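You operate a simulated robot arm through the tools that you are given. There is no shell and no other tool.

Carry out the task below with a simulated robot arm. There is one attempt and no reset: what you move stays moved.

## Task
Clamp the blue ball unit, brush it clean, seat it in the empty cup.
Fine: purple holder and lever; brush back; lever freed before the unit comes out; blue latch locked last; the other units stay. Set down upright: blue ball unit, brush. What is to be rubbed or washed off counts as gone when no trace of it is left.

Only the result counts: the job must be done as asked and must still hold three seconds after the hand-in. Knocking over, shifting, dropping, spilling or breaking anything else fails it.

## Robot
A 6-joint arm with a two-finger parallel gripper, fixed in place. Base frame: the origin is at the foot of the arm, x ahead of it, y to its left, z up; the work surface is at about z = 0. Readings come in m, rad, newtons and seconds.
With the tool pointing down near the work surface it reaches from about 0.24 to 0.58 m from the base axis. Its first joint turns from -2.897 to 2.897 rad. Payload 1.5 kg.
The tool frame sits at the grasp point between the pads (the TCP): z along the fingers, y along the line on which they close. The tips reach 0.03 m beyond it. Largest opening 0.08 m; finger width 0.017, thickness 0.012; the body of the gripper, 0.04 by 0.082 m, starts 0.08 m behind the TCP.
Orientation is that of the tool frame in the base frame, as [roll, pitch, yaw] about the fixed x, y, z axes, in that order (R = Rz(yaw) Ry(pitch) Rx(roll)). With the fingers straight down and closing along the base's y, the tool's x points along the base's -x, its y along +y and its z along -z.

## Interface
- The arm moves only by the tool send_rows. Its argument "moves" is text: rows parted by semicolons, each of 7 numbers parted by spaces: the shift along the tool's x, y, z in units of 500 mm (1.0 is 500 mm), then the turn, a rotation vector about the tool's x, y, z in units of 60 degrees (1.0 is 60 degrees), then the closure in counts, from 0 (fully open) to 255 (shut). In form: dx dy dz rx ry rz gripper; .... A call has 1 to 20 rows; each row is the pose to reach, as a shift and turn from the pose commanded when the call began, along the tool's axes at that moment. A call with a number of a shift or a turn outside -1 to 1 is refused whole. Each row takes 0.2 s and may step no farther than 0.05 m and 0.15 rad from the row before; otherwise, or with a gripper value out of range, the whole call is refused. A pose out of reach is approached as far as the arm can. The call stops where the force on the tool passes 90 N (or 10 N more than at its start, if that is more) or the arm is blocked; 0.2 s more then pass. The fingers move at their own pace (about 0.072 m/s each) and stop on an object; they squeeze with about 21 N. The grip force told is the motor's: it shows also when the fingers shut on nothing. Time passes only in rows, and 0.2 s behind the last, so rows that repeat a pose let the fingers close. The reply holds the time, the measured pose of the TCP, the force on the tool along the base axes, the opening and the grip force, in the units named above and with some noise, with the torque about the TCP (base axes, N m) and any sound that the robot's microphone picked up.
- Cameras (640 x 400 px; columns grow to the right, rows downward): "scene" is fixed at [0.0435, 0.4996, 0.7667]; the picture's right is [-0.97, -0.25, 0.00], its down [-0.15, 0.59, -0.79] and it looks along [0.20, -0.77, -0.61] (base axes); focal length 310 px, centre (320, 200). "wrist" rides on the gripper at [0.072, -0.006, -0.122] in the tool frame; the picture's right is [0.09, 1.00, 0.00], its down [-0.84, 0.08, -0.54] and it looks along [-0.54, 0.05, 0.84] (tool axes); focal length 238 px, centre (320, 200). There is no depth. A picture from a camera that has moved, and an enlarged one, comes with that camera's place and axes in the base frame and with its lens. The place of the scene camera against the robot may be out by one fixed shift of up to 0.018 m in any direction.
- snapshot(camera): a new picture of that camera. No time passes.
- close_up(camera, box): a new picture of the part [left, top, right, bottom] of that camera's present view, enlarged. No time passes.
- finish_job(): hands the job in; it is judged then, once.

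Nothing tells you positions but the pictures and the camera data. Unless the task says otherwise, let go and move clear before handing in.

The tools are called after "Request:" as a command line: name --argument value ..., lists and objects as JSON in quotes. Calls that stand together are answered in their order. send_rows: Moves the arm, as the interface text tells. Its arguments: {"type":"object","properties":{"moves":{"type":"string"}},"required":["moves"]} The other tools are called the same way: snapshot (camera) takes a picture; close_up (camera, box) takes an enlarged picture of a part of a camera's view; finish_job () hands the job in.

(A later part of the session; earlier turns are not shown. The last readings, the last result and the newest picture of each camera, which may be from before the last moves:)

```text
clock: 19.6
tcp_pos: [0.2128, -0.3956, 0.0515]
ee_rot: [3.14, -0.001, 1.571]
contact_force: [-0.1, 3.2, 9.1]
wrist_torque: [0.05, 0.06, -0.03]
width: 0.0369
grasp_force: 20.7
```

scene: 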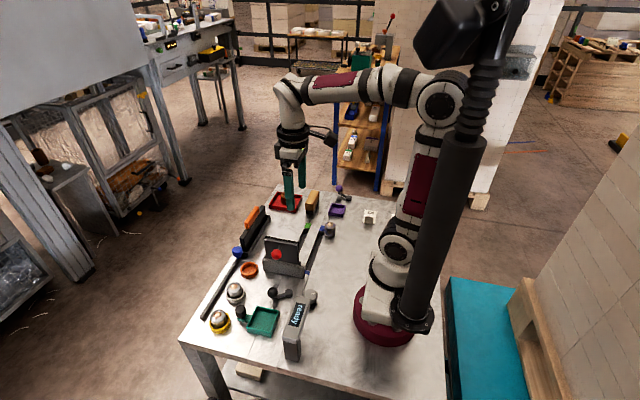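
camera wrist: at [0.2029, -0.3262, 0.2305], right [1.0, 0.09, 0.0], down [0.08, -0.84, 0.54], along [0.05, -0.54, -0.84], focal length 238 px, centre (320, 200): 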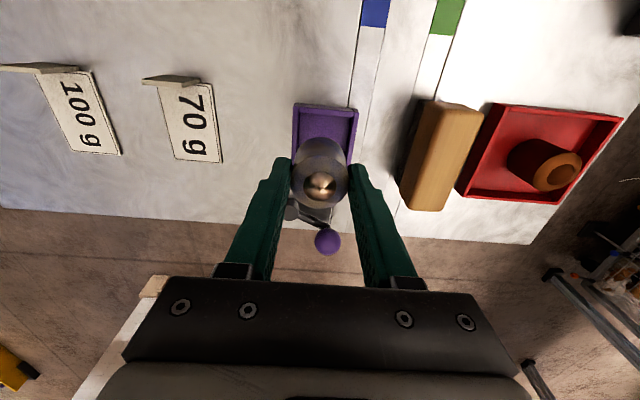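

The wall contact is gone and the unit is resting on the floor. I'll release and rise straight up.

Request:
send_rows --moves "0 0 -0.001 0 0 0 120; 0 0 -0.001 0 0 0 0; 0 0 -0.001 0 0 0 0; 0 0 -0.001 0 0 0 0; 0 0 -0.06 0 0 0 0; 0 0 -0.12 0 0 0 0; 0 0 -0.2 0 0 0 0"

Request:
snapshot --camera "wrist"

Request:
close_up --camera "wrist" --box '[240, 100, 400, 220]'

Request:
close_up --camera "scene" --box '[310, 170, 390, 225]'

```text
clock: 21.2
tcp_pos: [0.2121, -0.3963, 0.1532]
ee_rot: [3.14, 0.001, 1.571]
contact_force: [-0.3, 0.3, -0.1]
wrist_torque: [-0.02, -0.03, -0.04]
width: 0.0802
grasp_force: 0.1
```

```text
taken
camera wrist: at [0.204, -0.3239, 0.2761], right [1.0, 0.09, 0.0], down [0.08, -0.84, 0.54], along [0.05, -0.54, -0.84], focal length 238 px, centre (320, 200)
```

wrist: 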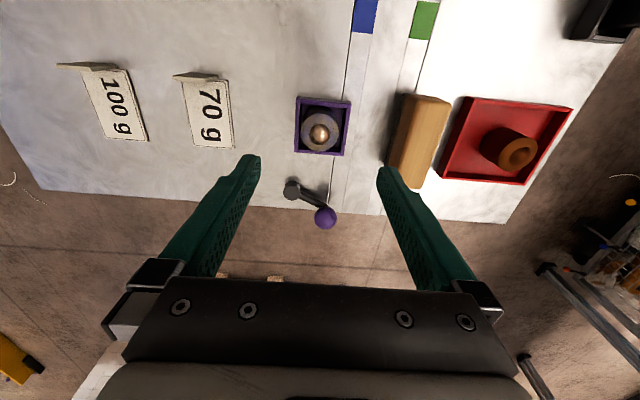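

```text
3.33 times, centred on (320, 160) of wrist
camera zoom: at [0.204, -0.3239, 0.2761], right [1.0, 0.09, 0.0], down [0.08, -0.84, 0.54], along [0.05, -0.54, -0.84], focal length 794 px, centre (320, 333)
```

zoom: 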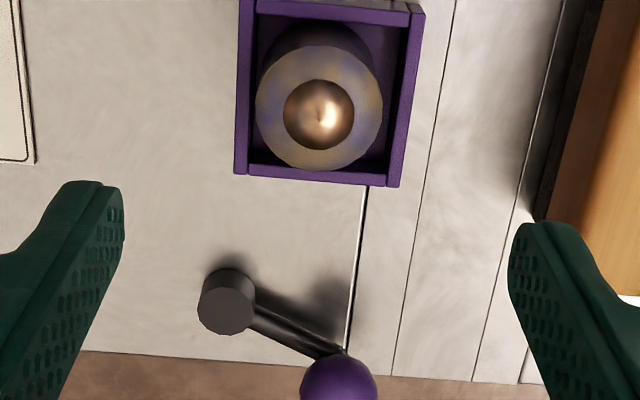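

```text
7.27 times, centred on (350, 198) of scene
camera zoom: at [0.0435, 0.4996, 0.7667], right [-0.97, -0.25, 0.0], down [-0.15, 0.59, -0.79], along [0.2, -0.77, -0.61], focal length 2257 px, centre (102, 218)
```

zoom: 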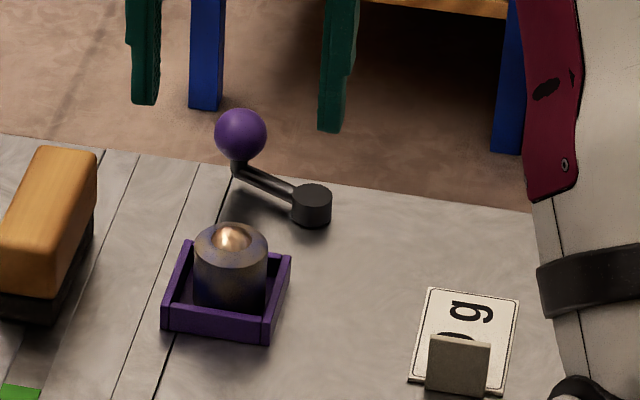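

The unit stands upright in the purple tray. Next is the purple lever: pivot at about (0.183, -0.48), knob at about (0.227, -0.50, 0.04). I'll move above the knob and check.

Request:
send_rows --moves "-0.07 0.01 0.028 0 0 0 0; -0.14 0.02 0.057 0 0 0 0; -0.208 0.03 0.086 0 0 0 0"

Request:
snapshot --camera "wrist"

Request:
close_up --camera "wrist" --box '[240, 100, 400, 220]'

Request:
close_up --camera "scene" --box '[310, 150, 390, 220]'

```text
clock: 22.0
tcp_pos: [0.2269, -0.4998, 0.1092]
ee_rot: [3.14, 0.0, 1.572]
contact_force: [0.8, 0.7, 0.4]
wrist_torque: [-0.03, 0.05, -0.03]
width: 0.0802
grasp_force: 0.1
```

```text
taken
camera wrist: at [0.2187, -0.4278, 0.2319], right [1.0, 0.09, 0.0], down [0.08, -0.84, 0.54], along [0.05, -0.54, -0.84], focal length 238 px, centre (320, 200)
```

wrist: 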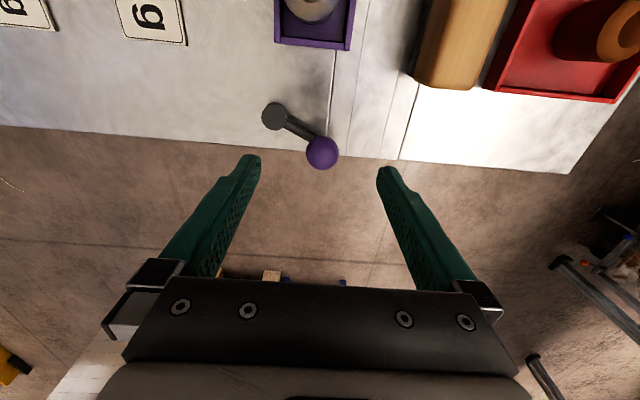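

```text
3.33 times, centred on (320, 160) of wrist
camera zoom: at [0.2187, -0.4278, 0.2319], right [1.0, 0.09, 0.0], down [0.08, -0.84, 0.54], along [0.05, -0.54, -0.84], focal length 794 px, centre (320, 333)
```

zoom: 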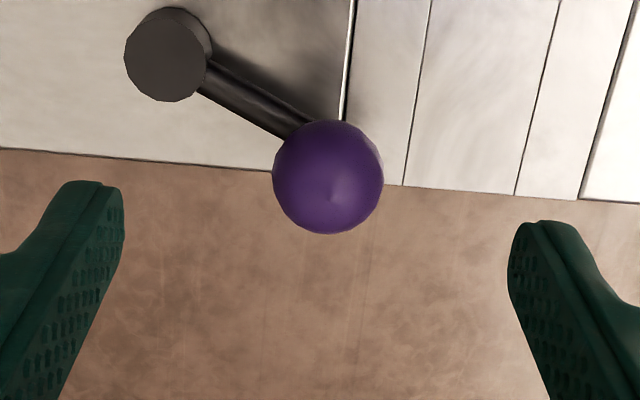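

```text
5.71 times, centred on (350, 185) of scene
camera zoom: at [0.0435, 0.4996, 0.7667], right [-0.97, -0.25, 0.0], down [-0.15, 0.59, -0.79], along [0.2, -0.77, -0.61], focal length 1773 px, centre (149, 286)
```

zoom: 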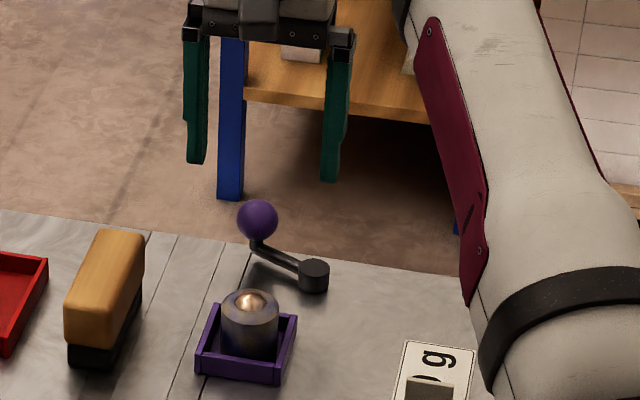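

The knob is between the fingers at about (0.2275, -0.503). I'll descend until the fingers straddle it above the arm, then grip it.

Request:
send_rows --moves "-0.006 0.001 0.05 0 0 0 0; -0.006 0.001 0.104 0 0 0 0"

Request:
close_up --camera "scene" --box '[310, 150, 390, 220]'

Request:
snapshot --camera "wrist"

```text
clock: 22.6
tcp_pos: [0.2281, -0.5026, 0.0573]
ee_rot: [3.14, 0.0, 1.57]
contact_force: [-1.2, 0.3, 0.7]
wrist_torque: [0.01, -0.05, -0.01]
width: 0.08
grasp_force: 0.0
```

```text
5.71 times, centred on (350, 185) of scene
camera zoom: at [0.0435, 0.4996, 0.7667], right [-0.97, -0.25, 0.0], down [-0.15, 0.59, -0.79], along [0.2, -0.77, -0.61], focal length 1773 px, centre (149, 286)
```

zoom: 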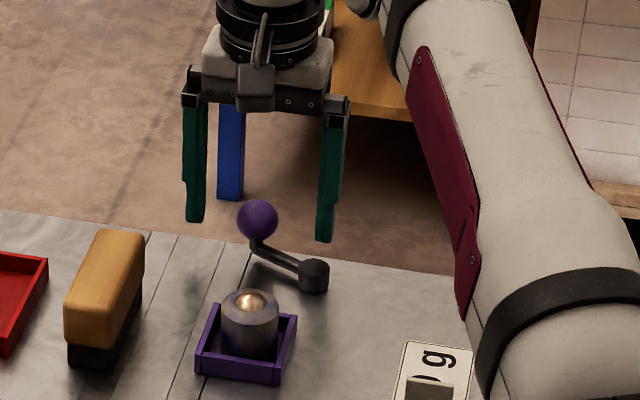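

```text
taken
camera wrist: at [0.2194, -0.4307, 0.1801], right [1.0, 0.09, 0.0], down [0.08, -0.84, 0.54], along [0.05, -0.54, -0.84], focal length 238 px, centre (320, 200)
```

wrist: 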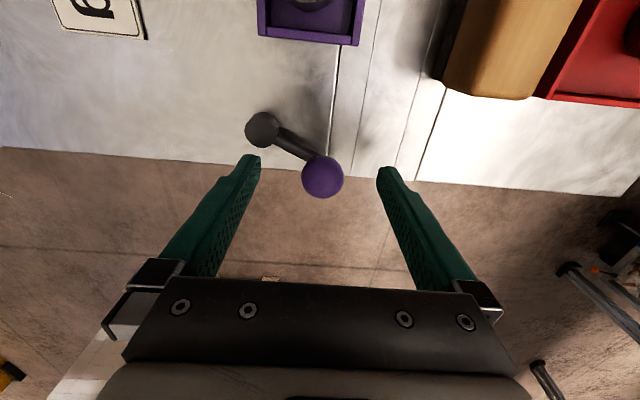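

The fingertips flank the knob; its centre is about 9 mm above the tips. I'll drop 3 mm more and close on it.

Request:
send_rows --moves "0 0 0.006 0 0 0 0; 0 0 0.006 0 0 0 255; 0 0 0.006 0 0 0 255; 0 0 0.006 0 0 0 255; 0 0 0.006 0 0 0 255; 0 0 0.006 0 0 0 255"

Request:
close_up --camera "scene" --box '[310, 150, 390, 220]'

```text
clock: 24.0
tcp_pos: [0.2295, -0.5018, 0.0548]
ee_rot: [3.137, 0.002, 1.574]
contact_force: [41.3, -9.8, -12.1]
wrist_torque: [-0.47, -0.74, 0.18]
width: 0.0294
grasp_force: 38.3
```

```text
5.71 times, centred on (350, 185) of scene
camera zoom: at [0.0435, 0.4996, 0.7667], right [-0.97, -0.25, 0.0], down [-0.15, 0.59, -0.79], along [0.2, -0.77, -0.61], focal length 1773 px, centre (149, 286)
```

zoom: 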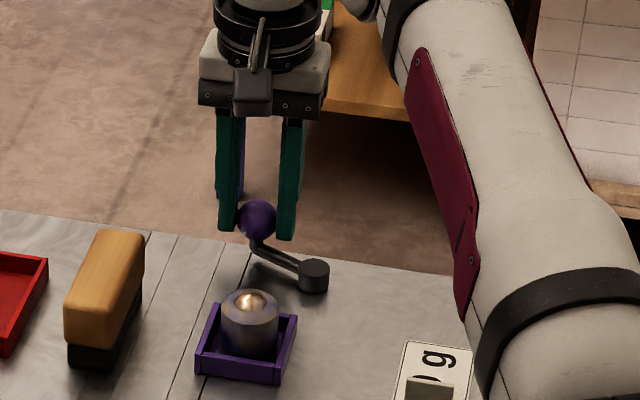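

The closed grip is pushed toward +x (41 N), so the knob sits slightly further out than I estimated. I'll shift about 2 mm to relieve it.

Request:
send_rows --moves "0 0.003 0 0 0 0 255"

```text
clock: 24.4
tcp_pos: [0.2299, -0.5018, 0.0541]
ee_rot: [3.138, -0.002, 1.569]
contact_force: [27.6, 1.4, -2.6]
wrist_torque: [-0.09, -0.61, 0.26]
width: 0.0291
grasp_force: 39.3
```

Stiffness is about 9 N/mm, so another 3 mm should relax it.

Request:
send_rows --moves "0 0.003 0 0 0 0 255; 0 0.006 0 0 0 0 255"

```text
clock: 25.0
tcp_pos: [0.2304, -0.5017, 0.054]
ee_rot: [-3.14, -0.004, 1.568]
contact_force: [-16.7, 28.7, 21.8]
wrist_torque: [0.64, 0.42, -0.16]
width: 0.0293
grasp_force: 38.8
```

Nearly neutral now. I'll try a small turn of about 6° toward the tray (knob toward +y) and read the resistance.

Request:
send_rows --moves "0.005 -0.001 0 0 0 0 255; 0.0102 0.0014 0 0 0 0 255"

Request:
close_up --camera "scene" --box '[310, 150, 390, 220]'

```text
clock: 25.6
tcp_pos: [0.2322, -0.4981, 0.0526]
ee_rot: [3.141, 0.003, 1.572]
contact_force: [-22.7, -2.2, 0.7]
wrist_torque: [-0.66, 0.44, 0.35]
width: 0.0293
grasp_force: 39.4
```

```text
5.71 times, centred on (350, 185) of scene
camera zoom: at [0.0435, 0.4996, 0.7667], right [-0.97, -0.25, 0.0], down [-0.15, 0.59, -0.79], along [0.2, -0.77, -0.61], focal length 1773 px, centre (149, 286)
```

zoom: 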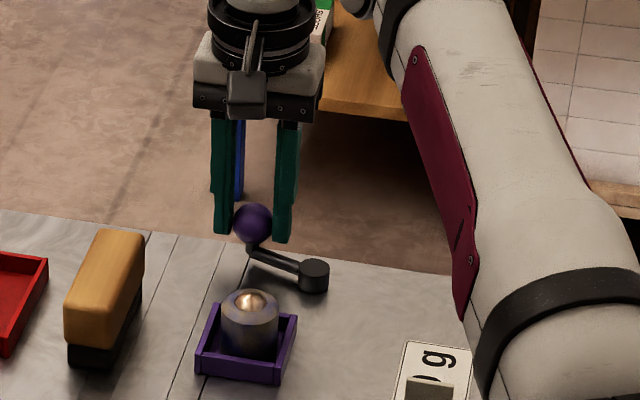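

The lever moves easily in that direction. I'll follow the arc (radius about 51 mm round the pivot) in small steps.

Request:
send_rows --moves "0.0122 -0.0012 0 0 0 0 255; 0.0246 0.0002 0 0 0 0 255; 0.0372 0.0002 0 0 0 0 255; 0.0496 -0.0014 0 0 0 0 255"

Request:
close_up --camera "scene" --box '[310, 150, 390, 220]'

```text
clock: 26.6
tcp_pos: [0.234, -0.4731, 0.0542]
ee_rot: [3.138, -0.001, 1.574]
contact_force: [11.1, -7.3, -7.9]
wrist_torque: [-0.17, -0.13, 0.41]
width: 0.0292
grasp_force: 38.6
```

```text
5.71 times, centred on (350, 185) of scene
camera zoom: at [0.0435, 0.4996, 0.7667], right [-0.97, -0.25, 0.0], down [-0.15, 0.59, -0.79], along [0.2, -0.77, -0.61], focal length 1773 px, centre (149, 286)
```

zoom: 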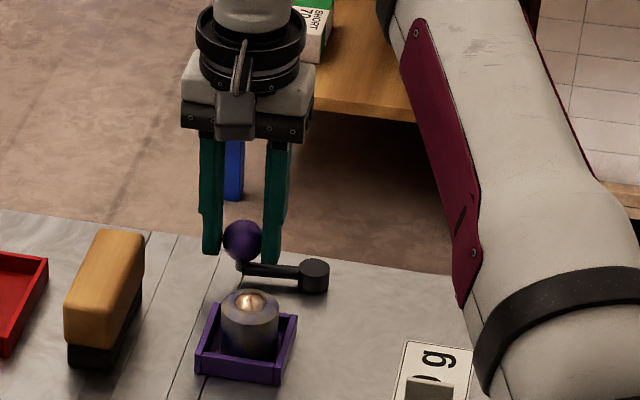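

The lever has turned about 30° without trouble. I'll continue along the arc toward the tray.

Request:
send_rows --moves "0.0124 -0.001 0 0 0 0 255; 0.0242 -0.0058 0 0 0 0 255; 0.0354 -0.0118 0 0 0 0 255; 0.0456 -0.0192 0 0 0 0 255"

Request:
close_up --camera "scene" --box '[310, 150, 390, 220]'

```text
clock: 27.6
tcp_pos: [0.2286, -0.4504, 0.055]
ee_rot: [3.129, 0.003, 1.573]
contact_force: [78.3, -2.7, -9.9]
wrist_torque: [-0.07, -1.65, 0.66]
width: 0.0296
grasp_force: 39.1
```

```text
5.71 times, centred on (350, 185) of scene
camera zoom: at [0.0435, 0.4996, 0.7667], right [-0.97, -0.25, 0.0], down [-0.15, 0.59, -0.79], along [0.2, -0.77, -0.61], focal length 1773 px, centre (149, 286)
```

zoom: 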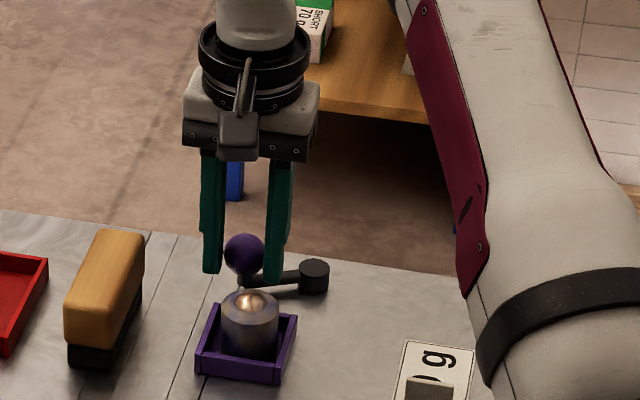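

The force jumped to 78 N in x: the lever may have met a stop, and the fingers slid along the knob. I'll ease off and look.

Request:
send_rows --moves "-0.004 0.006 0 0 0 0 255; -0.008 0.012 0 0 0 0 255"

Request:
snapshot --camera "wrist"

Request:
close_up --camera "wrist" --box '[240, 80, 400, 220]'

Request:
close_up --camera "scene" --box '[320, 170, 380, 225]'

```text
clock: 28.2
tcp_pos: [0.2305, -0.4531, 0.0542]
ee_rot: [3.136, 0.0, 1.567]
contact_force: [40.2, 24.6, 28.4]
wrist_torque: [0.51, -1.03, 0.28]
width: 0.0276
grasp_force: 37.8
```

```text
taken
camera wrist: at [0.2222, -0.381, 0.1777], right [1.0, 0.09, 0.01], down [0.07, -0.84, 0.54], along [0.05, -0.54, -0.84], focal length 238 px, centre (320, 200)
```

wrist: 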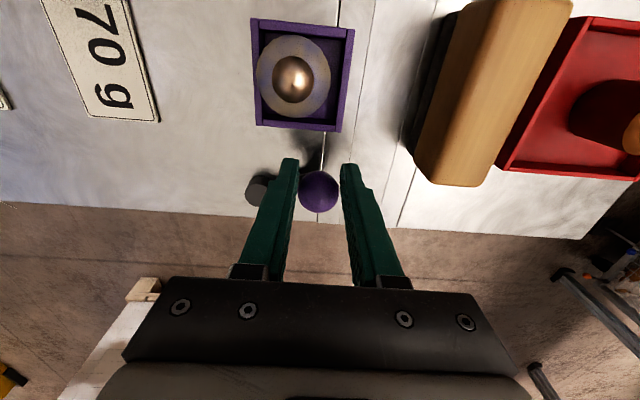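

```text
2.86 times, centred on (320, 150) of wrist
camera zoom: at [0.2222, -0.381, 0.1777], right [1.0, 0.09, 0.01], down [0.07, -0.84, 0.54], along [0.05, -0.54, -0.84], focal length 681 px, centre (320, 343)
```

zoom: 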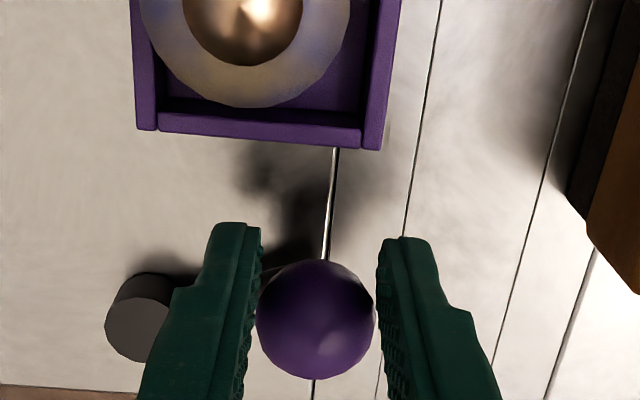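

```text
7.27 times, centred on (350, 198) of scene
camera zoom: at [0.0435, 0.4996, 0.7667], right [-0.97, -0.25, 0.0], down [-0.15, 0.59, -0.79], along [0.2, -0.77, -0.61], focal length 2257 px, centre (102, 218)
```

zoom: 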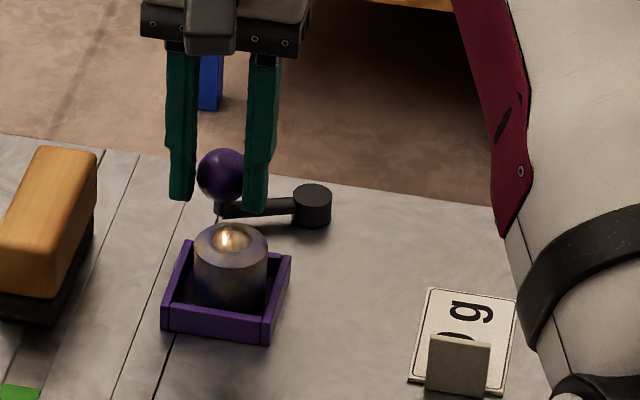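

Judging by the wrist view the knob now sits at about (0.229, -0.465), i.e. the lever turned about 45° and then resisted hard. I'll let go of the knob, rise, and inspect the lever.

Request:
send_rows --moves "0 0 0 0 0 0 100; 0 0 0 0 0 0 100; 0 0 -0.06 0 0 0 100; 0 0 -0.12 0 0 0 100"

Request:
snapshot --camera "wrist"

Request:
close_up --camera "wrist" --box '[240, 60, 400, 200]'

Request:
close_up --camera "scene" --box '[320, 170, 380, 225]'

```text
clock: 29.2
tcp_pos: [0.2292, -0.4535, 0.115]
ee_rot: [3.14, 0.0, 1.571]
contact_force: [1.2, -0.2, -0.6]
wrist_torque: [0.02, 0.02, 0.0]
width: 0.0484
grasp_force: 0.1
```

```text
taken
camera wrist: at [0.2205, -0.3821, 0.2373], right [1.0, 0.09, 0.0], down [0.08, -0.84, 0.54], along [0.05, -0.54, -0.84], focal length 238 px, centre (320, 200)
```

wrist: 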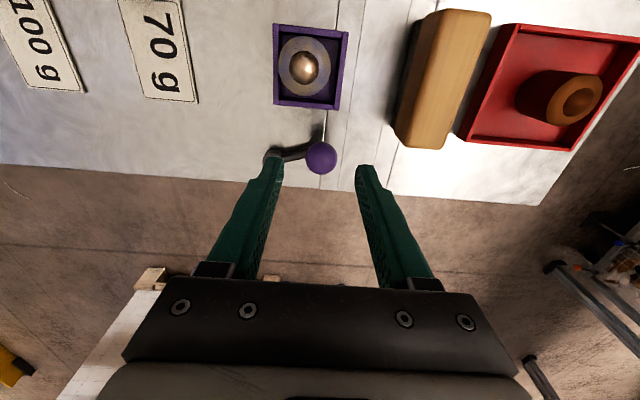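

```text
2.86 times, centred on (320, 130) of wrist
camera zoom: at [0.2205, -0.3821, 0.2373], right [1.0, 0.09, 0.0], down [0.08, -0.84, 0.54], along [0.05, -0.54, -0.84], focal length 681 px, centre (320, 400)
```

zoom: 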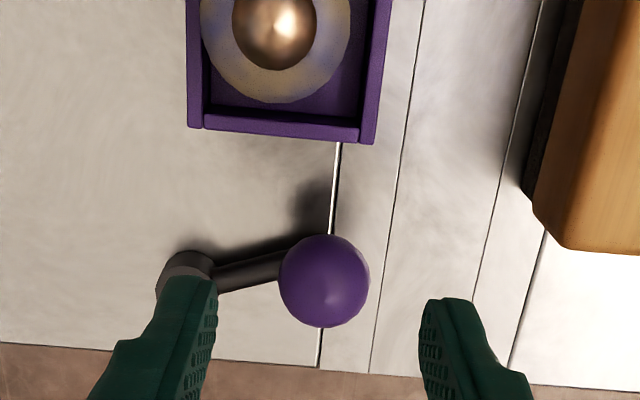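

```text
7.27 times, centred on (350, 198) of scene
camera zoom: at [0.0435, 0.4996, 0.7667], right [-0.97, -0.25, 0.0], down [-0.15, 0.59, -0.79], along [0.2, -0.77, -0.61], focal length 2257 px, centre (102, 218)
```

zoom: 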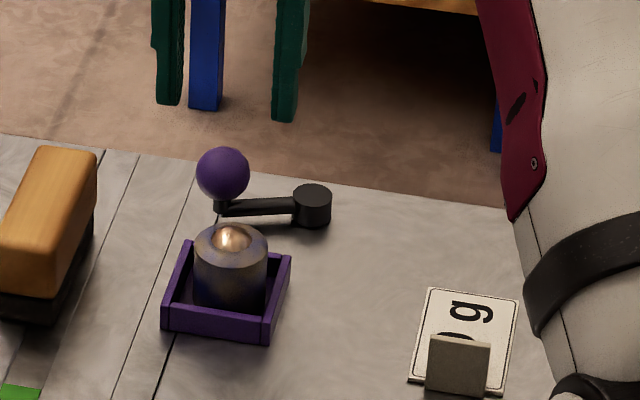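

The lever now stands at about +20°. To find out whether that is its stop, I'll push the knob gently from behind (-y side) with closed fingers.

Request:
send_rows --moves "-0.045 0.002 0 0 0 0 255; -0.087 0.004 0 0 0 0 255; -0.087 0.004 0.06 0 0 0 255; -0.087 0.004 0.122 0 0 0 255"

Request:
send_rows --moves "0.006 0 0 0 0 0 255; 0.012 0 0 0 0 0 255; 0.018 0 0 0 0 0 255"

Request:
close_up --camera "scene" --box '[320, 170, 380, 225]'

```text
clock: 30.2
tcp_pos: [0.2316, -0.4981, 0.0517]
ee_rot: [3.139, 0.001, 1.57]
contact_force: [0.8, 0.4, 1.0]
wrist_torque: [-0.03, -0.04, 0.0]
width: 0.0
grasp_force: 21.1
```

```text
clock: 31.0
tcp_pos: [0.2317, -0.49, 0.0533]
ee_rot: [3.138, 0.002, 1.571]
contact_force: [-0.8, -1.9, -1.0]
wrist_torque: [-0.01, -0.01, 0.01]
width: 0.0002
grasp_force: 21.7
```

```text
7.27 times, centred on (350, 198) of scene
camera zoom: at [0.0435, 0.4996, 0.7667], right [-0.97, -0.25, 0.0], down [-0.15, 0.59, -0.79], along [0.2, -0.77, -0.61], focal length 2257 px, centre (102, 218)
```

zoom: 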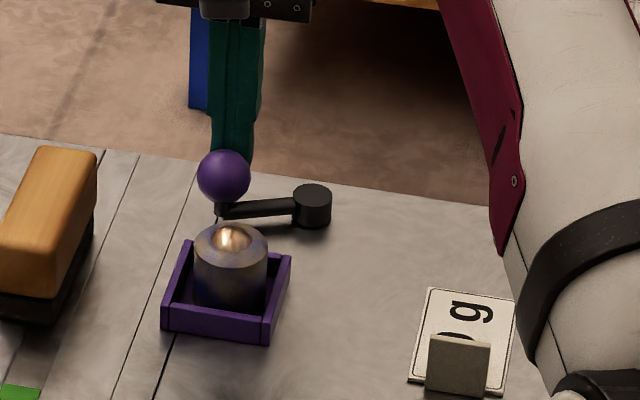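

Contact is being made with low force and the knob moved a hair, so it isn't at a stop yet. I'll keep pushing in +y.

Request:
send_rows --moves "0.006 0 0 0 0 0 255; 0.012 0 0 0 0 0 255; 0.018 0 0 0 0 0 255"

Request:
close_up --camera "scene" --box '[320, 170, 380, 225]'

```text
clock: 31.9
tcp_pos: [0.2298, -0.4879, 0.055]
ee_rot: [3.136, 0.024, 1.579]
contact_force: [0.9, -5.7, -2.6]
wrist_torque: [-0.14, -0.06, 0.03]
width: 0.0001
grasp_force: 20.3
stopped in row 3: the force on the tool passed its limit at 91 N (the readings are from after the stop); the commanded pose is now the measured one
```

```text
7.27 times, centred on (350, 198) of scene
camera zoom: at [0.0435, 0.4996, 0.7667], right [-0.97, -0.25, 0.0], down [-0.15, 0.59, -0.79], along [0.2, -0.77, -0.61], focal length 2257 px, centre (102, 218)
```

zoom: 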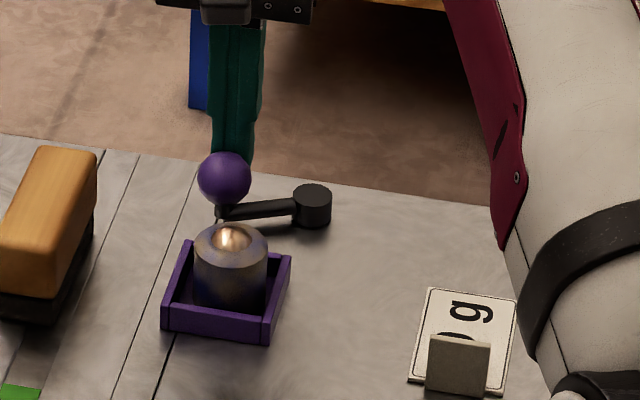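

The lever met a hard stop (91 N) at about +22°, so it's turned fully to that end. I'll back off and check the display and overall scene for any sign of clamping.

Request:
send_rows --moves "-0.02 0 0 0 0 0 255; -0.04 0 0 0 0 0 255; -0.04 0 -0.06 0 0 0 255; -0.04 0 -0.12 0 0 0 100; -0.04 0 -0.2 0 0 0 0"

Request:
snapshot --camera "scene"

Request:
close_up --camera "scene" --box '[320, 170, 380, 225]'

Request:
close_up --camera "scene" --box '[260, 270, 330, 365]'

Request:
snapshot --camera "wrist"

```text
clock: 33.1
tcp_pos: [0.2293, -0.5042, 0.1569]
ee_rot: [3.138, 0.023, 1.576]
contact_force: [-0.8, 0.2, 1.0]
wrist_torque: [-0.01, -0.02, 0.0]
width: 0.078
grasp_force: 0.3
```

```text
taken
```

scene: 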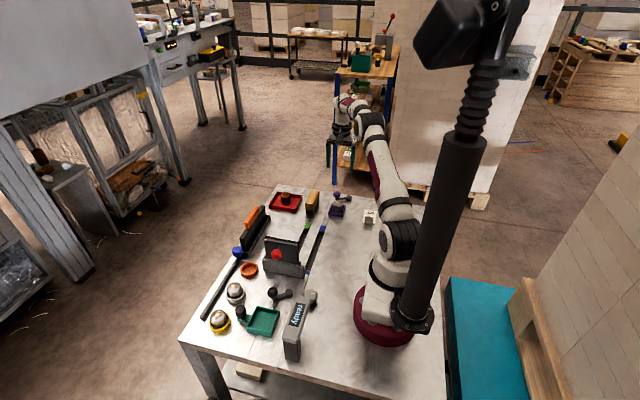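

```text
7.27 times, centred on (350, 198) of scene
camera zoom: at [0.0435, 0.4996, 0.7667], right [-0.97, -0.25, 0.0], down [-0.15, 0.59, -0.79], along [0.2, -0.77, -0.61], focal length 2257 px, centre (102, 218)
```

zoom: 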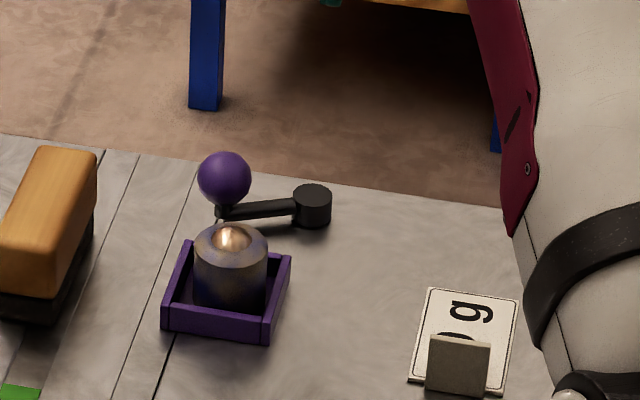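

```text
4.21 times, centred on (295, 318) of scene
camera zoom: at [0.0435, 0.4996, 0.7667], right [-0.97, -0.25, 0.0], down [-0.15, 0.59, -0.79], along [0.2, -0.77, -0.61], focal length 1307 px, centre (425, -295)
```

zoom: 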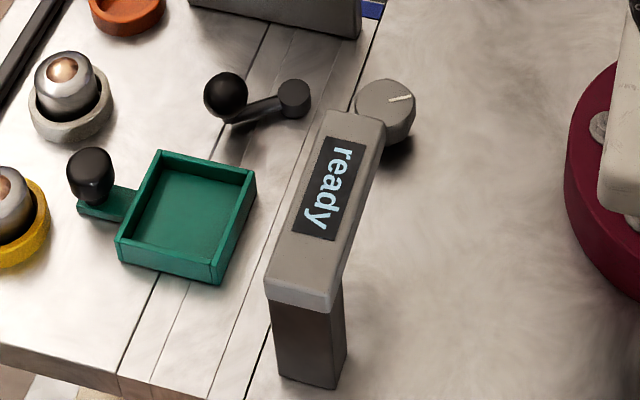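

```text
taken
camera wrist: at [0.2205, -0.4297, 0.2775], right [0.99, 0.1, 0.0], down [0.08, -0.82, 0.56], along [0.06, -0.56, -0.83], focal length 238 px, centre (320, 200)
```

wrist: 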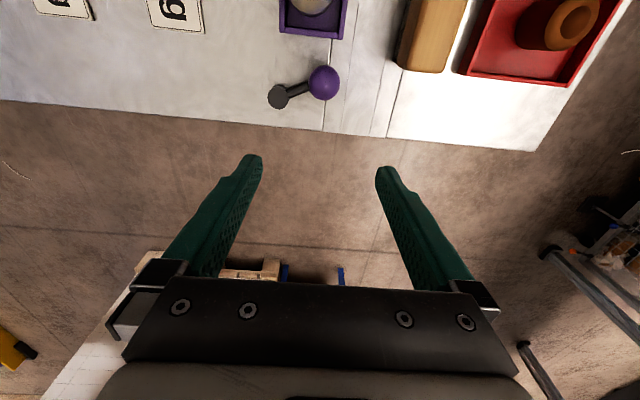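

The lever stays at its end position. Now the brush: I'll straighten the wrist and move over it for measurements.

Request:
send_rows --moves "0.062 0.04 -0.03 0.003 0.011 0.004 0; 0.124 0.08 -0.06 0.003 0.022 0.004 0; 0.186 0.12 -0.08 0.003 0.022 0.004 0; 0.248 0.162 -0.086 0.003 0.022 0.004 0"

Request:
snapshot --camera "wrist"

Request:
close_up --camera "wrist" --box '[220, 60, 420, 220]'

Request:
close_up --camera "scene" --box '[290, 180, 345, 225]'

```text
clock: 34.1
tcp_pos: [0.3096, -0.3775, 0.1962]
ee_rot: [3.141, -0.001, 1.573]
contact_force: [0.4, -0.2, 0.1]
wrist_torque: [-0.02, 0.01, 0.02]
width: 0.08
grasp_force: 0.1
```

```text
taken
camera wrist: at [0.3018, -0.3059, 0.3187], right [1.0, 0.09, 0.0], down [0.08, -0.84, 0.54], along [0.05, -0.54, -0.84], focal length 238 px, centre (320, 200)
```

wrist: 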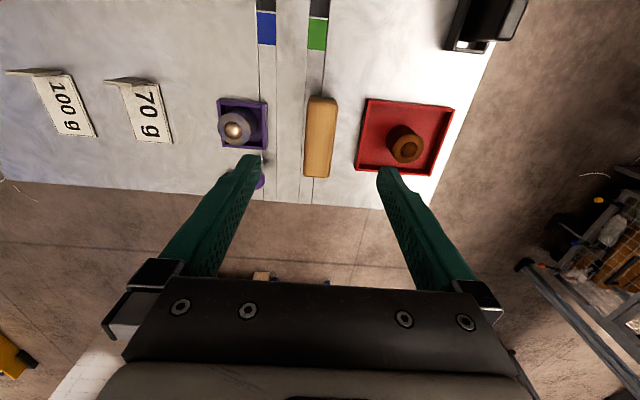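

```text
2.50 times, centred on (320, 140) of wrist
camera zoom: at [0.3018, -0.3059, 0.3187], right [1.0, 0.09, 0.0], down [0.08, -0.84, 0.54], along [0.05, -0.54, -0.84], focal length 596 px, centre (320, 350)
```

zoom: 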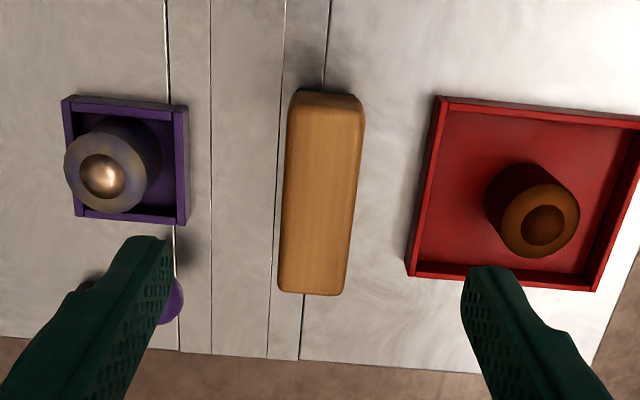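

```text
8.89 times, centred on (318, 202) of scene
camera zoom: at [0.0435, 0.4996, 0.7667], right [-0.97, -0.25, 0.0], down [-0.15, 0.59, -0.79], along [0.2, -0.77, -0.61], focal length 2758 px, centre (342, 178)
```

zoom: 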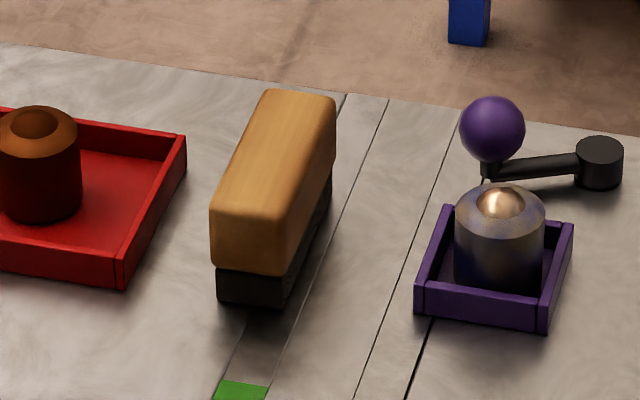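

The brush lies along y at about (0.3095, -0.397), with a wood block 32 mm wide and about 50 mm total height. I'll part-open the fingers (to clear the red tray) and descend over the wood.

Request:
send_rows --moves "-0.02 0 0.06 0 0 0 80; -0.039 0 0.13 0 0 0 80; -0.039 0 0.2 0 0 0 80; -0.039 0 0.25 0 0 0 80"

Request:
snapshot --camera "wrist"

Request:
close_up --camera "scene" --box '[280, 160, 360, 225]'

```text
clock: 35.1
tcp_pos: [0.3106, -0.3987, 0.0708]
ee_rot: [3.139, -0.002, 1.574]
contact_force: [0.2, -0.5, -0.3]
wrist_torque: [0.01, -0.05, 0.01]
width: 0.055
grasp_force: 0.0
```

```text
taken
camera wrist: at [0.3019, -0.3265, 0.1933], right [1.0, 0.1, 0.0], down [0.08, -0.84, 0.54], along [0.05, -0.54, -0.84], focal length 238 px, centre (320, 200)
```

wrist: 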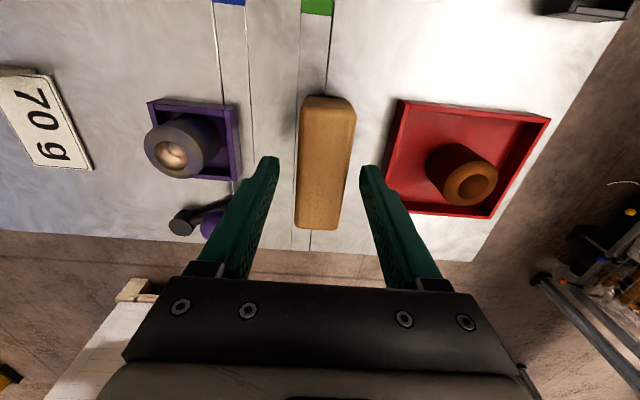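

```text
6.15 times, centred on (320, 192) of scene
camera zoom: at [0.0435, 0.4996, 0.7667], right [-0.97, -0.25, 0.0], down [-0.15, 0.59, -0.79], along [0.2, -0.77, -0.61], focal length 1910 px, centre (320, 246)
```

zoom: 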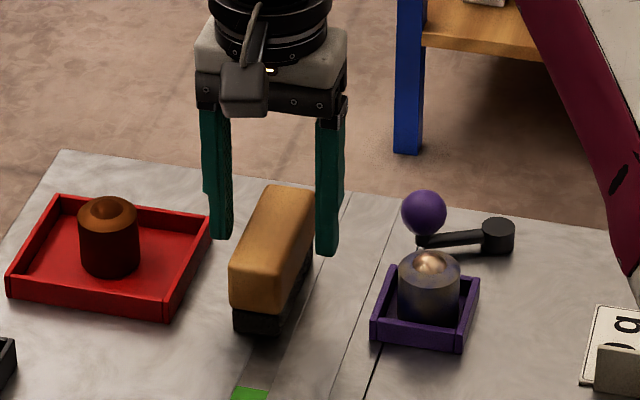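

Aligned with the brush centre. I'll go down to wood height and close.

Request:
send_rows --moves "0.003 -0.002 0.02 0 0 0 80; 0.003 -0.002 0.038 0 0 0 80; 0.003 -0.002 0.038 0 0 0 255; 0.003 -0.002 0.038 0 0 0 255; 0.003 -0.002 0.038 0 0 0 255; 0.003 -0.002 0.038 0 0 0 255"

Request:
close_up --camera "scene" --box '[280, 160, 360, 225]'

```text
clock: 36.5
tcp_pos: [0.3101, -0.3956, 0.0522]
ee_rot: [3.139, -0.002, 1.575]
contact_force: [0.5, 0.0, 1.2]
wrist_torque: [-0.08, 0.0, 0.04]
width: 0.0334
grasp_force: 21.4
```

```text
6.15 times, centred on (320, 192) of scene
camera zoom: at [0.0435, 0.4996, 0.7667], right [-0.97, -0.25, 0.0], down [-0.15, 0.59, -0.79], along [0.2, -0.77, -0.61], focal length 1910 px, centre (320, 246)
```

zoom: 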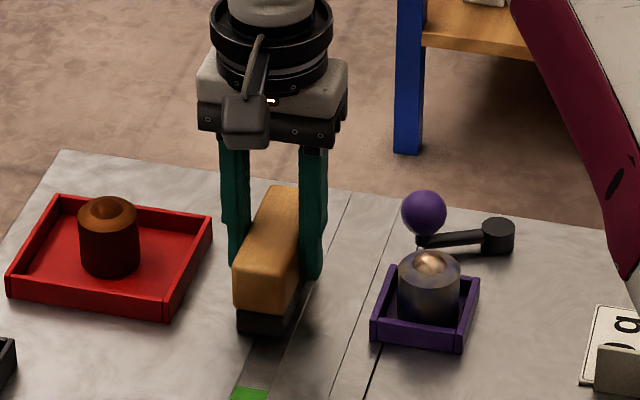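

The brush is gripped (33 mm). I'll lift it and carry it over the unit, clear of the lever knob.

Request:
send_rows --moves "0 0 -0.05 0 0 0 255; 0 0 -0.1 0 0 0 255; 0 0 -0.16 0 0 0 255; 0.005 -0.065 -0.16 0 0 0 255; 0.01 -0.13 -0.16 0 0 0 255; 0.015 -0.196 -0.16 0 0 0 255"

Request:
snapshot --camera "wrist"

Request:
close_up --camera "scene" --box '[290, 150, 370, 225]'

```text
clock: 37.9
tcp_pos: [0.2105, -0.3897, 0.1325]
ee_rot: [3.141, 0.0, 1.575]
contact_force: [-0.2, 0.2, -0.3]
wrist_torque: [0.01, -0.03, 0.01]
width: 0.0334
grasp_force: 21.3
```

```text
taken
camera wrist: at [0.2016, -0.3172, 0.2548], right [1.0, 0.1, 0.0], down [0.08, -0.84, 0.54], along [0.05, -0.54, -0.84], focal length 238 px, centre (320, 200)
```

wrist: 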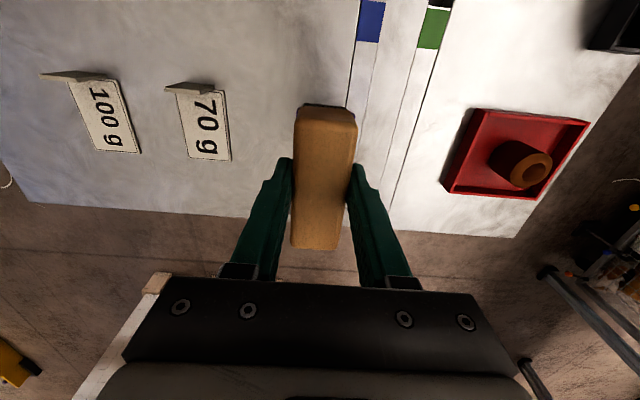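

```text
5.33 times, centred on (330, 188) of scene
camera zoom: at [0.0435, 0.4996, 0.7667], right [-0.97, -0.25, 0.0], down [-0.15, 0.59, -0.79], along [0.2, -0.77, -0.61], focal length 1655 px, centre (267, 267)
```

zoom: 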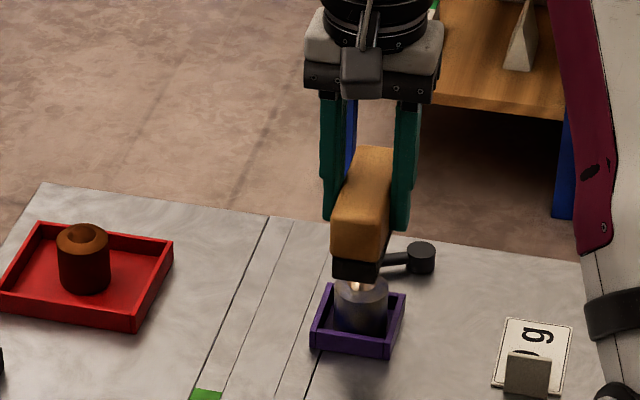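

Brush is over the unit (bristle bottom about 80 mm up). I'll lower it until light contact with the ball.

Request:
send_rows --moves "0 0 0.03 0 0 0 255; 0 0 0.06 0 0 0 255; 0 0 0.066 0 0 0 255"

Request:
send_rows --moves "0 0 0.002 0 0 0 255; 0 0 0.004 0 0 0 255"

Request:
send_rows --moves "0 0 0.002 0 0 0 255"

```text
clock: 38.7
tcp_pos: [0.2113, -0.3908, 0.1003]
ee_rot: [3.137, 0.004, 1.575]
contact_force: [-1.3, 6.8, 63.3]
wrist_torque: [-1.05, -0.7, 0.07]
width: 0.0331
grasp_force: 17.7
```

```text
clock: 39.3
tcp_pos: [0.2119, -0.3897, 0.0971]
ee_rot: [3.139, 0.0, 1.575]
contact_force: [-1.5, -0.3, 20.1]
wrist_torque: [-0.16, 0.03, -0.01]
width: 0.034
grasp_force: 21.5
```

```text
clock: 39.7
tcp_pos: [0.2116, -0.3901, 0.0946]
ee_rot: [3.139, 0.0, 1.575]
contact_force: [-1.4, 1.2, 21.0]
wrist_torque: [-0.09, 0.02, 0.0]
width: 0.0336
grasp_force: 20.8
```

Contact came earlier than expected, and the brush slid a few millimetres up in the grip. I'll ease up a little and inspect the brush's pose.

Request:
send_rows --moves "0 0 -0.002 0 0 0 255"

Request:
close_up --camera "scene" --box '[300, 160, 370, 220]'

Request:
snapshot --camera "wrist"

```text
clock: 40.1
tcp_pos: [0.209, -0.3892, 0.0968]
ee_rot: [3.141, -0.002, 1.573]
contact_force: [2.2, -0.8, 5.4]
wrist_torque: [-0.09, -0.13, 0.03]
width: 0.0337
grasp_force: 21.3
```

```text
6.67 times, centred on (335, 190) of scene
camera zoom: at [0.0435, 0.4996, 0.7667], right [-0.97, -0.25, 0.0], down [-0.15, 0.59, -0.79], along [0.2, -0.77, -0.61], focal length 2069 px, centre (220, 267)
```

zoom: 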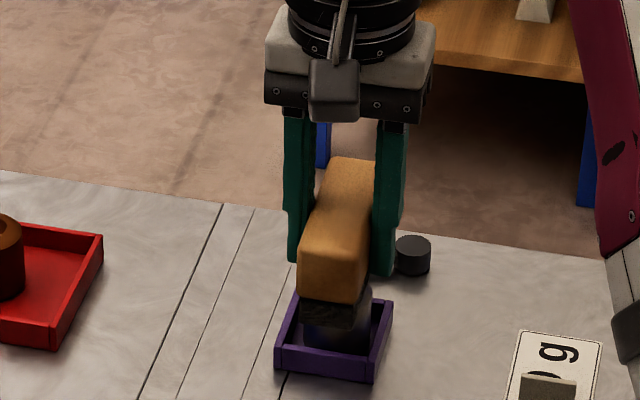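

```text
taken
camera wrist: at [0.2024, -0.3173, 0.2188], right [1.0, 0.1, 0.0], down [0.08, -0.84, 0.54], along [0.05, -0.54, -0.84], focal length 238 px, centre (320, 200)
```

wrist: 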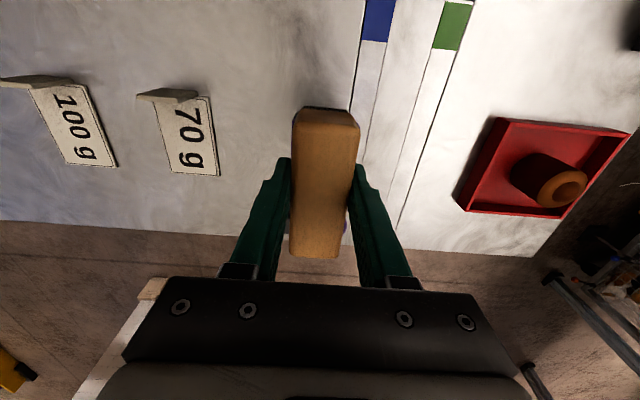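

Brush sits level with a light 5 N contact. I'll stroke it side to side over the unit and then check the surface.

Request:
send_rows --moves "0 -0.02 0 0 0 0 255; 0 -0.04 0 0 0 0 255; 0 -0.02 0 0 0 0 255; 0 0 0 0 0 0 255; 0 0.02 0 0 0 0 255; 0 0.04 0 0 0 0 255; 0 0.02 0 0 0 0 255; 0 0 0 0 0 0 255; 0 -0.02 0 0 0 0 255; 0 -0.04 0 0 0 0 255; 0 -0.02 0 0 0 0 255; 0 0 0 0 0 0 255; 0 0.02 0 0 0 0 255; 0 0.04 0 0 0 0 255; 0 0.02 0 0 0 0 255; 0 0 0 0 0 0 255"

Request:
close_up --camera "scene" --box '[300, 160, 370, 220]'

```text
clock: 43.5
tcp_pos: [0.2121, -0.3894, 0.0968]
ee_rot: [3.141, 0.001, 1.575]
contact_force: [0.7, -0.1, -1.8]
wrist_torque: [0.05, 0.0, -0.01]
width: 0.0336
grasp_force: 20.8
```

```text
6.67 times, centred on (335, 190) of scene
camera zoom: at [0.0435, 0.4996, 0.7667], right [-0.97, -0.25, 0.0], down [-0.15, 0.59, -0.79], along [0.2, -0.77, -0.61], focal length 2069 px, centre (220, 267)
```

zoom: 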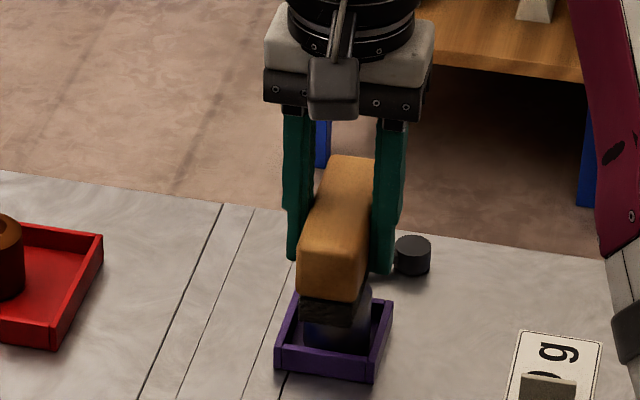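

Contact has faded to about zero. I'll lift and move the brush aside to inspect the unit.

Request:
send_rows --moves "0 0 -0.06 0 0 0 255; 0 0.08 -0.06 0 0 0 255; 0 0.16 -0.06 0 0 0 255"

Request:
snapshot --camera "wrist"

Request:
close_up --camera "scene" --box '[315, 185, 365, 225]'

Request:
close_up --camera "scene" --box '[290, 160, 350, 210]'

```text
clock: 44.3
tcp_pos: [0.2915, -0.389, 0.1277]
ee_rot: [3.139, -0.001, 1.576]
contact_force: [-0.4, 0.5, -0.9]
wrist_torque: [-0.02, -0.01, -0.01]
width: 0.0336
grasp_force: 21.3
```

```text
taken
camera wrist: at [0.2834, -0.3171, 0.2501], right [1.0, 0.1, 0.0], down [0.08, -0.84, 0.54], along [0.05, -0.54, -0.84], focal length 238 px, centre (320, 200)
```

wrist: 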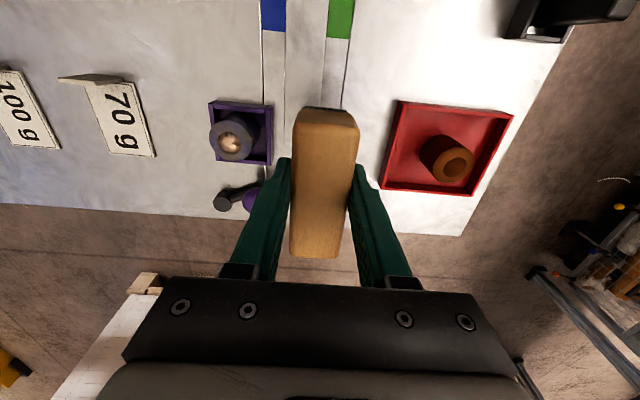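

```text
10.00 times, centred on (340, 205) of scene
camera zoom: at [0.0435, 0.4996, 0.7667], right [-0.97, -0.25, 0.0], down [-0.15, 0.59, -0.79], along [0.2, -0.77, -0.61], focal length 3103 px, centre (120, 150)
```

zoom: 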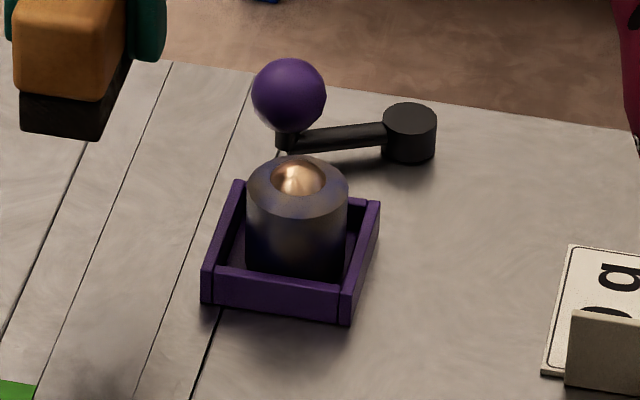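

```text
8.00 times, centred on (320, 185) of scene
camera zoom: at [0.0435, 0.4996, 0.7667], right [-0.97, -0.25, 0.0], down [-0.15, 0.59, -0.79], along [0.2, -0.77, -0.61], focal length 2482 px, centre (320, 320)
```

zoom: 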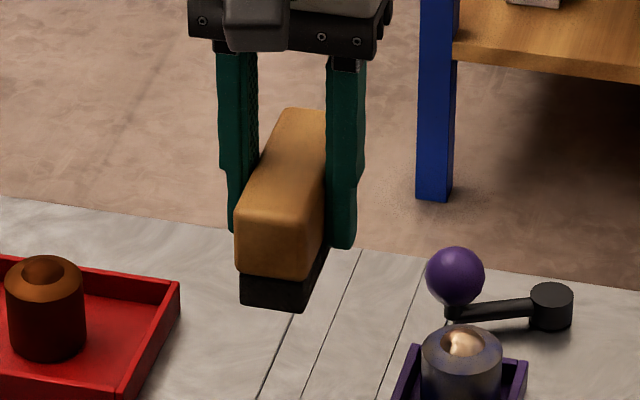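

The unit stayed put in the tray. I'll zoom in on its surface.

Request:
close_up --camera "wrist" --box '[200, 90, 280, 170]'

Request:
close_up --camera "scene" --box '[333, 198, 355, 218]'

```text
5.00 times, centred on (240, 130) of wrist
camera zoom: at [0.2834, -0.3171, 0.2501], right [1.0, 0.1, 0.0], down [0.08, -0.84, 0.54], along [0.05, -0.54, -0.84], focal length 1192 px, centre (720, 550)
```

zoom: 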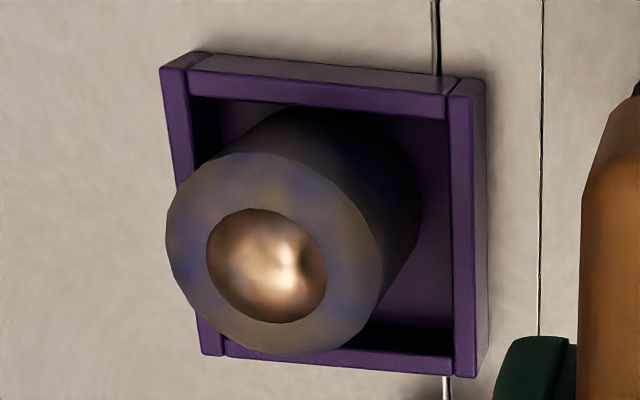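

```text
16.00 times, centred on (344, 208) of scene
camera zoom: at [0.0435, 0.4996, 0.7667], right [-0.97, -0.25, 0.0], down [-0.15, 0.59, -0.79], along [0.2, -0.77, -0.61], focal length 4965 px, centre (-64, 72)
```

zoom: 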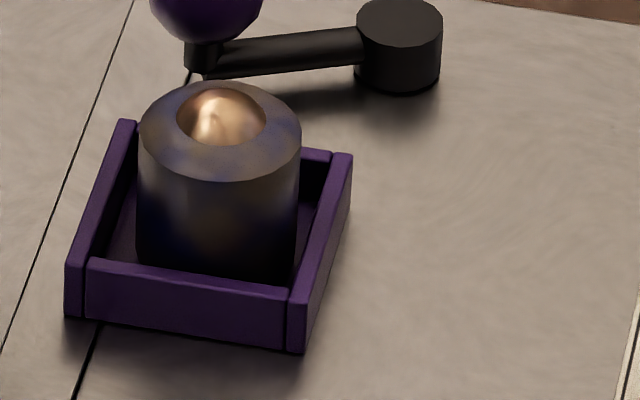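

There are still bluish/brown patches, so more rubbing with steady pressure is needed. I'll go back over the unit, press to about 10 N and stroke along the brush's length.

Request:
send_rows --moves "0 -0.08 0 0 0 0 255; 0 -0.16 0 0 0 0 255; 0 -0.16 0.04 0 0 0 255; 0 -0.16 0.062 0 0 0 255"

```text
clock: 45.3
tcp_pos: [0.2118, -0.3904, 0.0968]
ee_rot: [3.14, 0.001, 1.573]
contact_force: [-2.9, 2.9, 9.1]
wrist_torque: [0.09, 0.06, -0.02]
width: 0.0339
grasp_force: 21.6
```

Contact at 9 N. Now stroking ±30 mm along y.

Request:
send_rows --moves "0.02 0 0.001 0 0 0 255; 0.04 0 0.001 0 0 0 255; 0.06 0 0.001 0 0 0 255; 0.04 0 0.001 0 0 0 255; 0.02 0 0.001 0 0 0 255; 0 0 0.001 0 0 0 255; 0.02 0 0.001 0 0 0 255; 0.04 0 0.001 0 0 0 255; 0.06 0 0.001 0 0 0 255; 0.04 0 0.001 0 0 0 255; 0.02 0 0.001 0 0 0 255; 0 0 0.001 0 0 0 255; 0.02 0 0.001 0 0 0 255; 0.04 0 0.001 0 0 0 255; 0.06 0 0.001 0 0 0 255; 0.04 0 0.001 0 0 0 255; 0.02 0 0.001 0 0 0 255; 0 0 0.001 0 0 0 255"

Request:
close_up --camera "scene" --box '[300, 160, 370, 220]'

```text
clock: 49.1
tcp_pos: [0.2111, -0.3885, 0.0956]
ee_rot: [3.14, 0.0, 1.574]
contact_force: [0.1, 7.6, 19.6]
wrist_torque: [0.2, -0.06, 0.0]
width: 0.0335
grasp_force: 21.2
```

```text
6.67 times, centred on (335, 190) of scene
camera zoom: at [0.0435, 0.4996, 0.7667], right [-0.97, -0.25, 0.0], down [-0.15, 0.59, -0.79], along [0.2, -0.77, -0.61], focal length 2069 px, centre (220, 267)
```

zoom: 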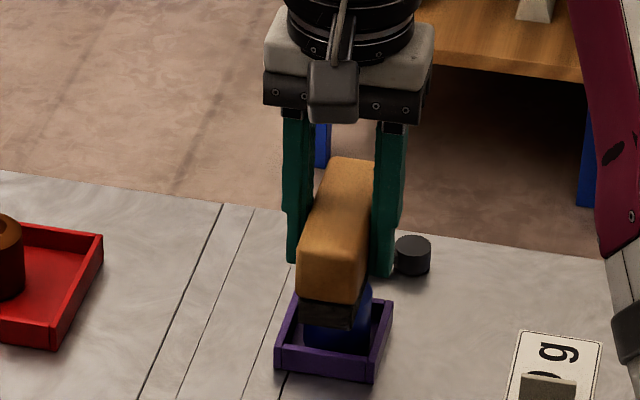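

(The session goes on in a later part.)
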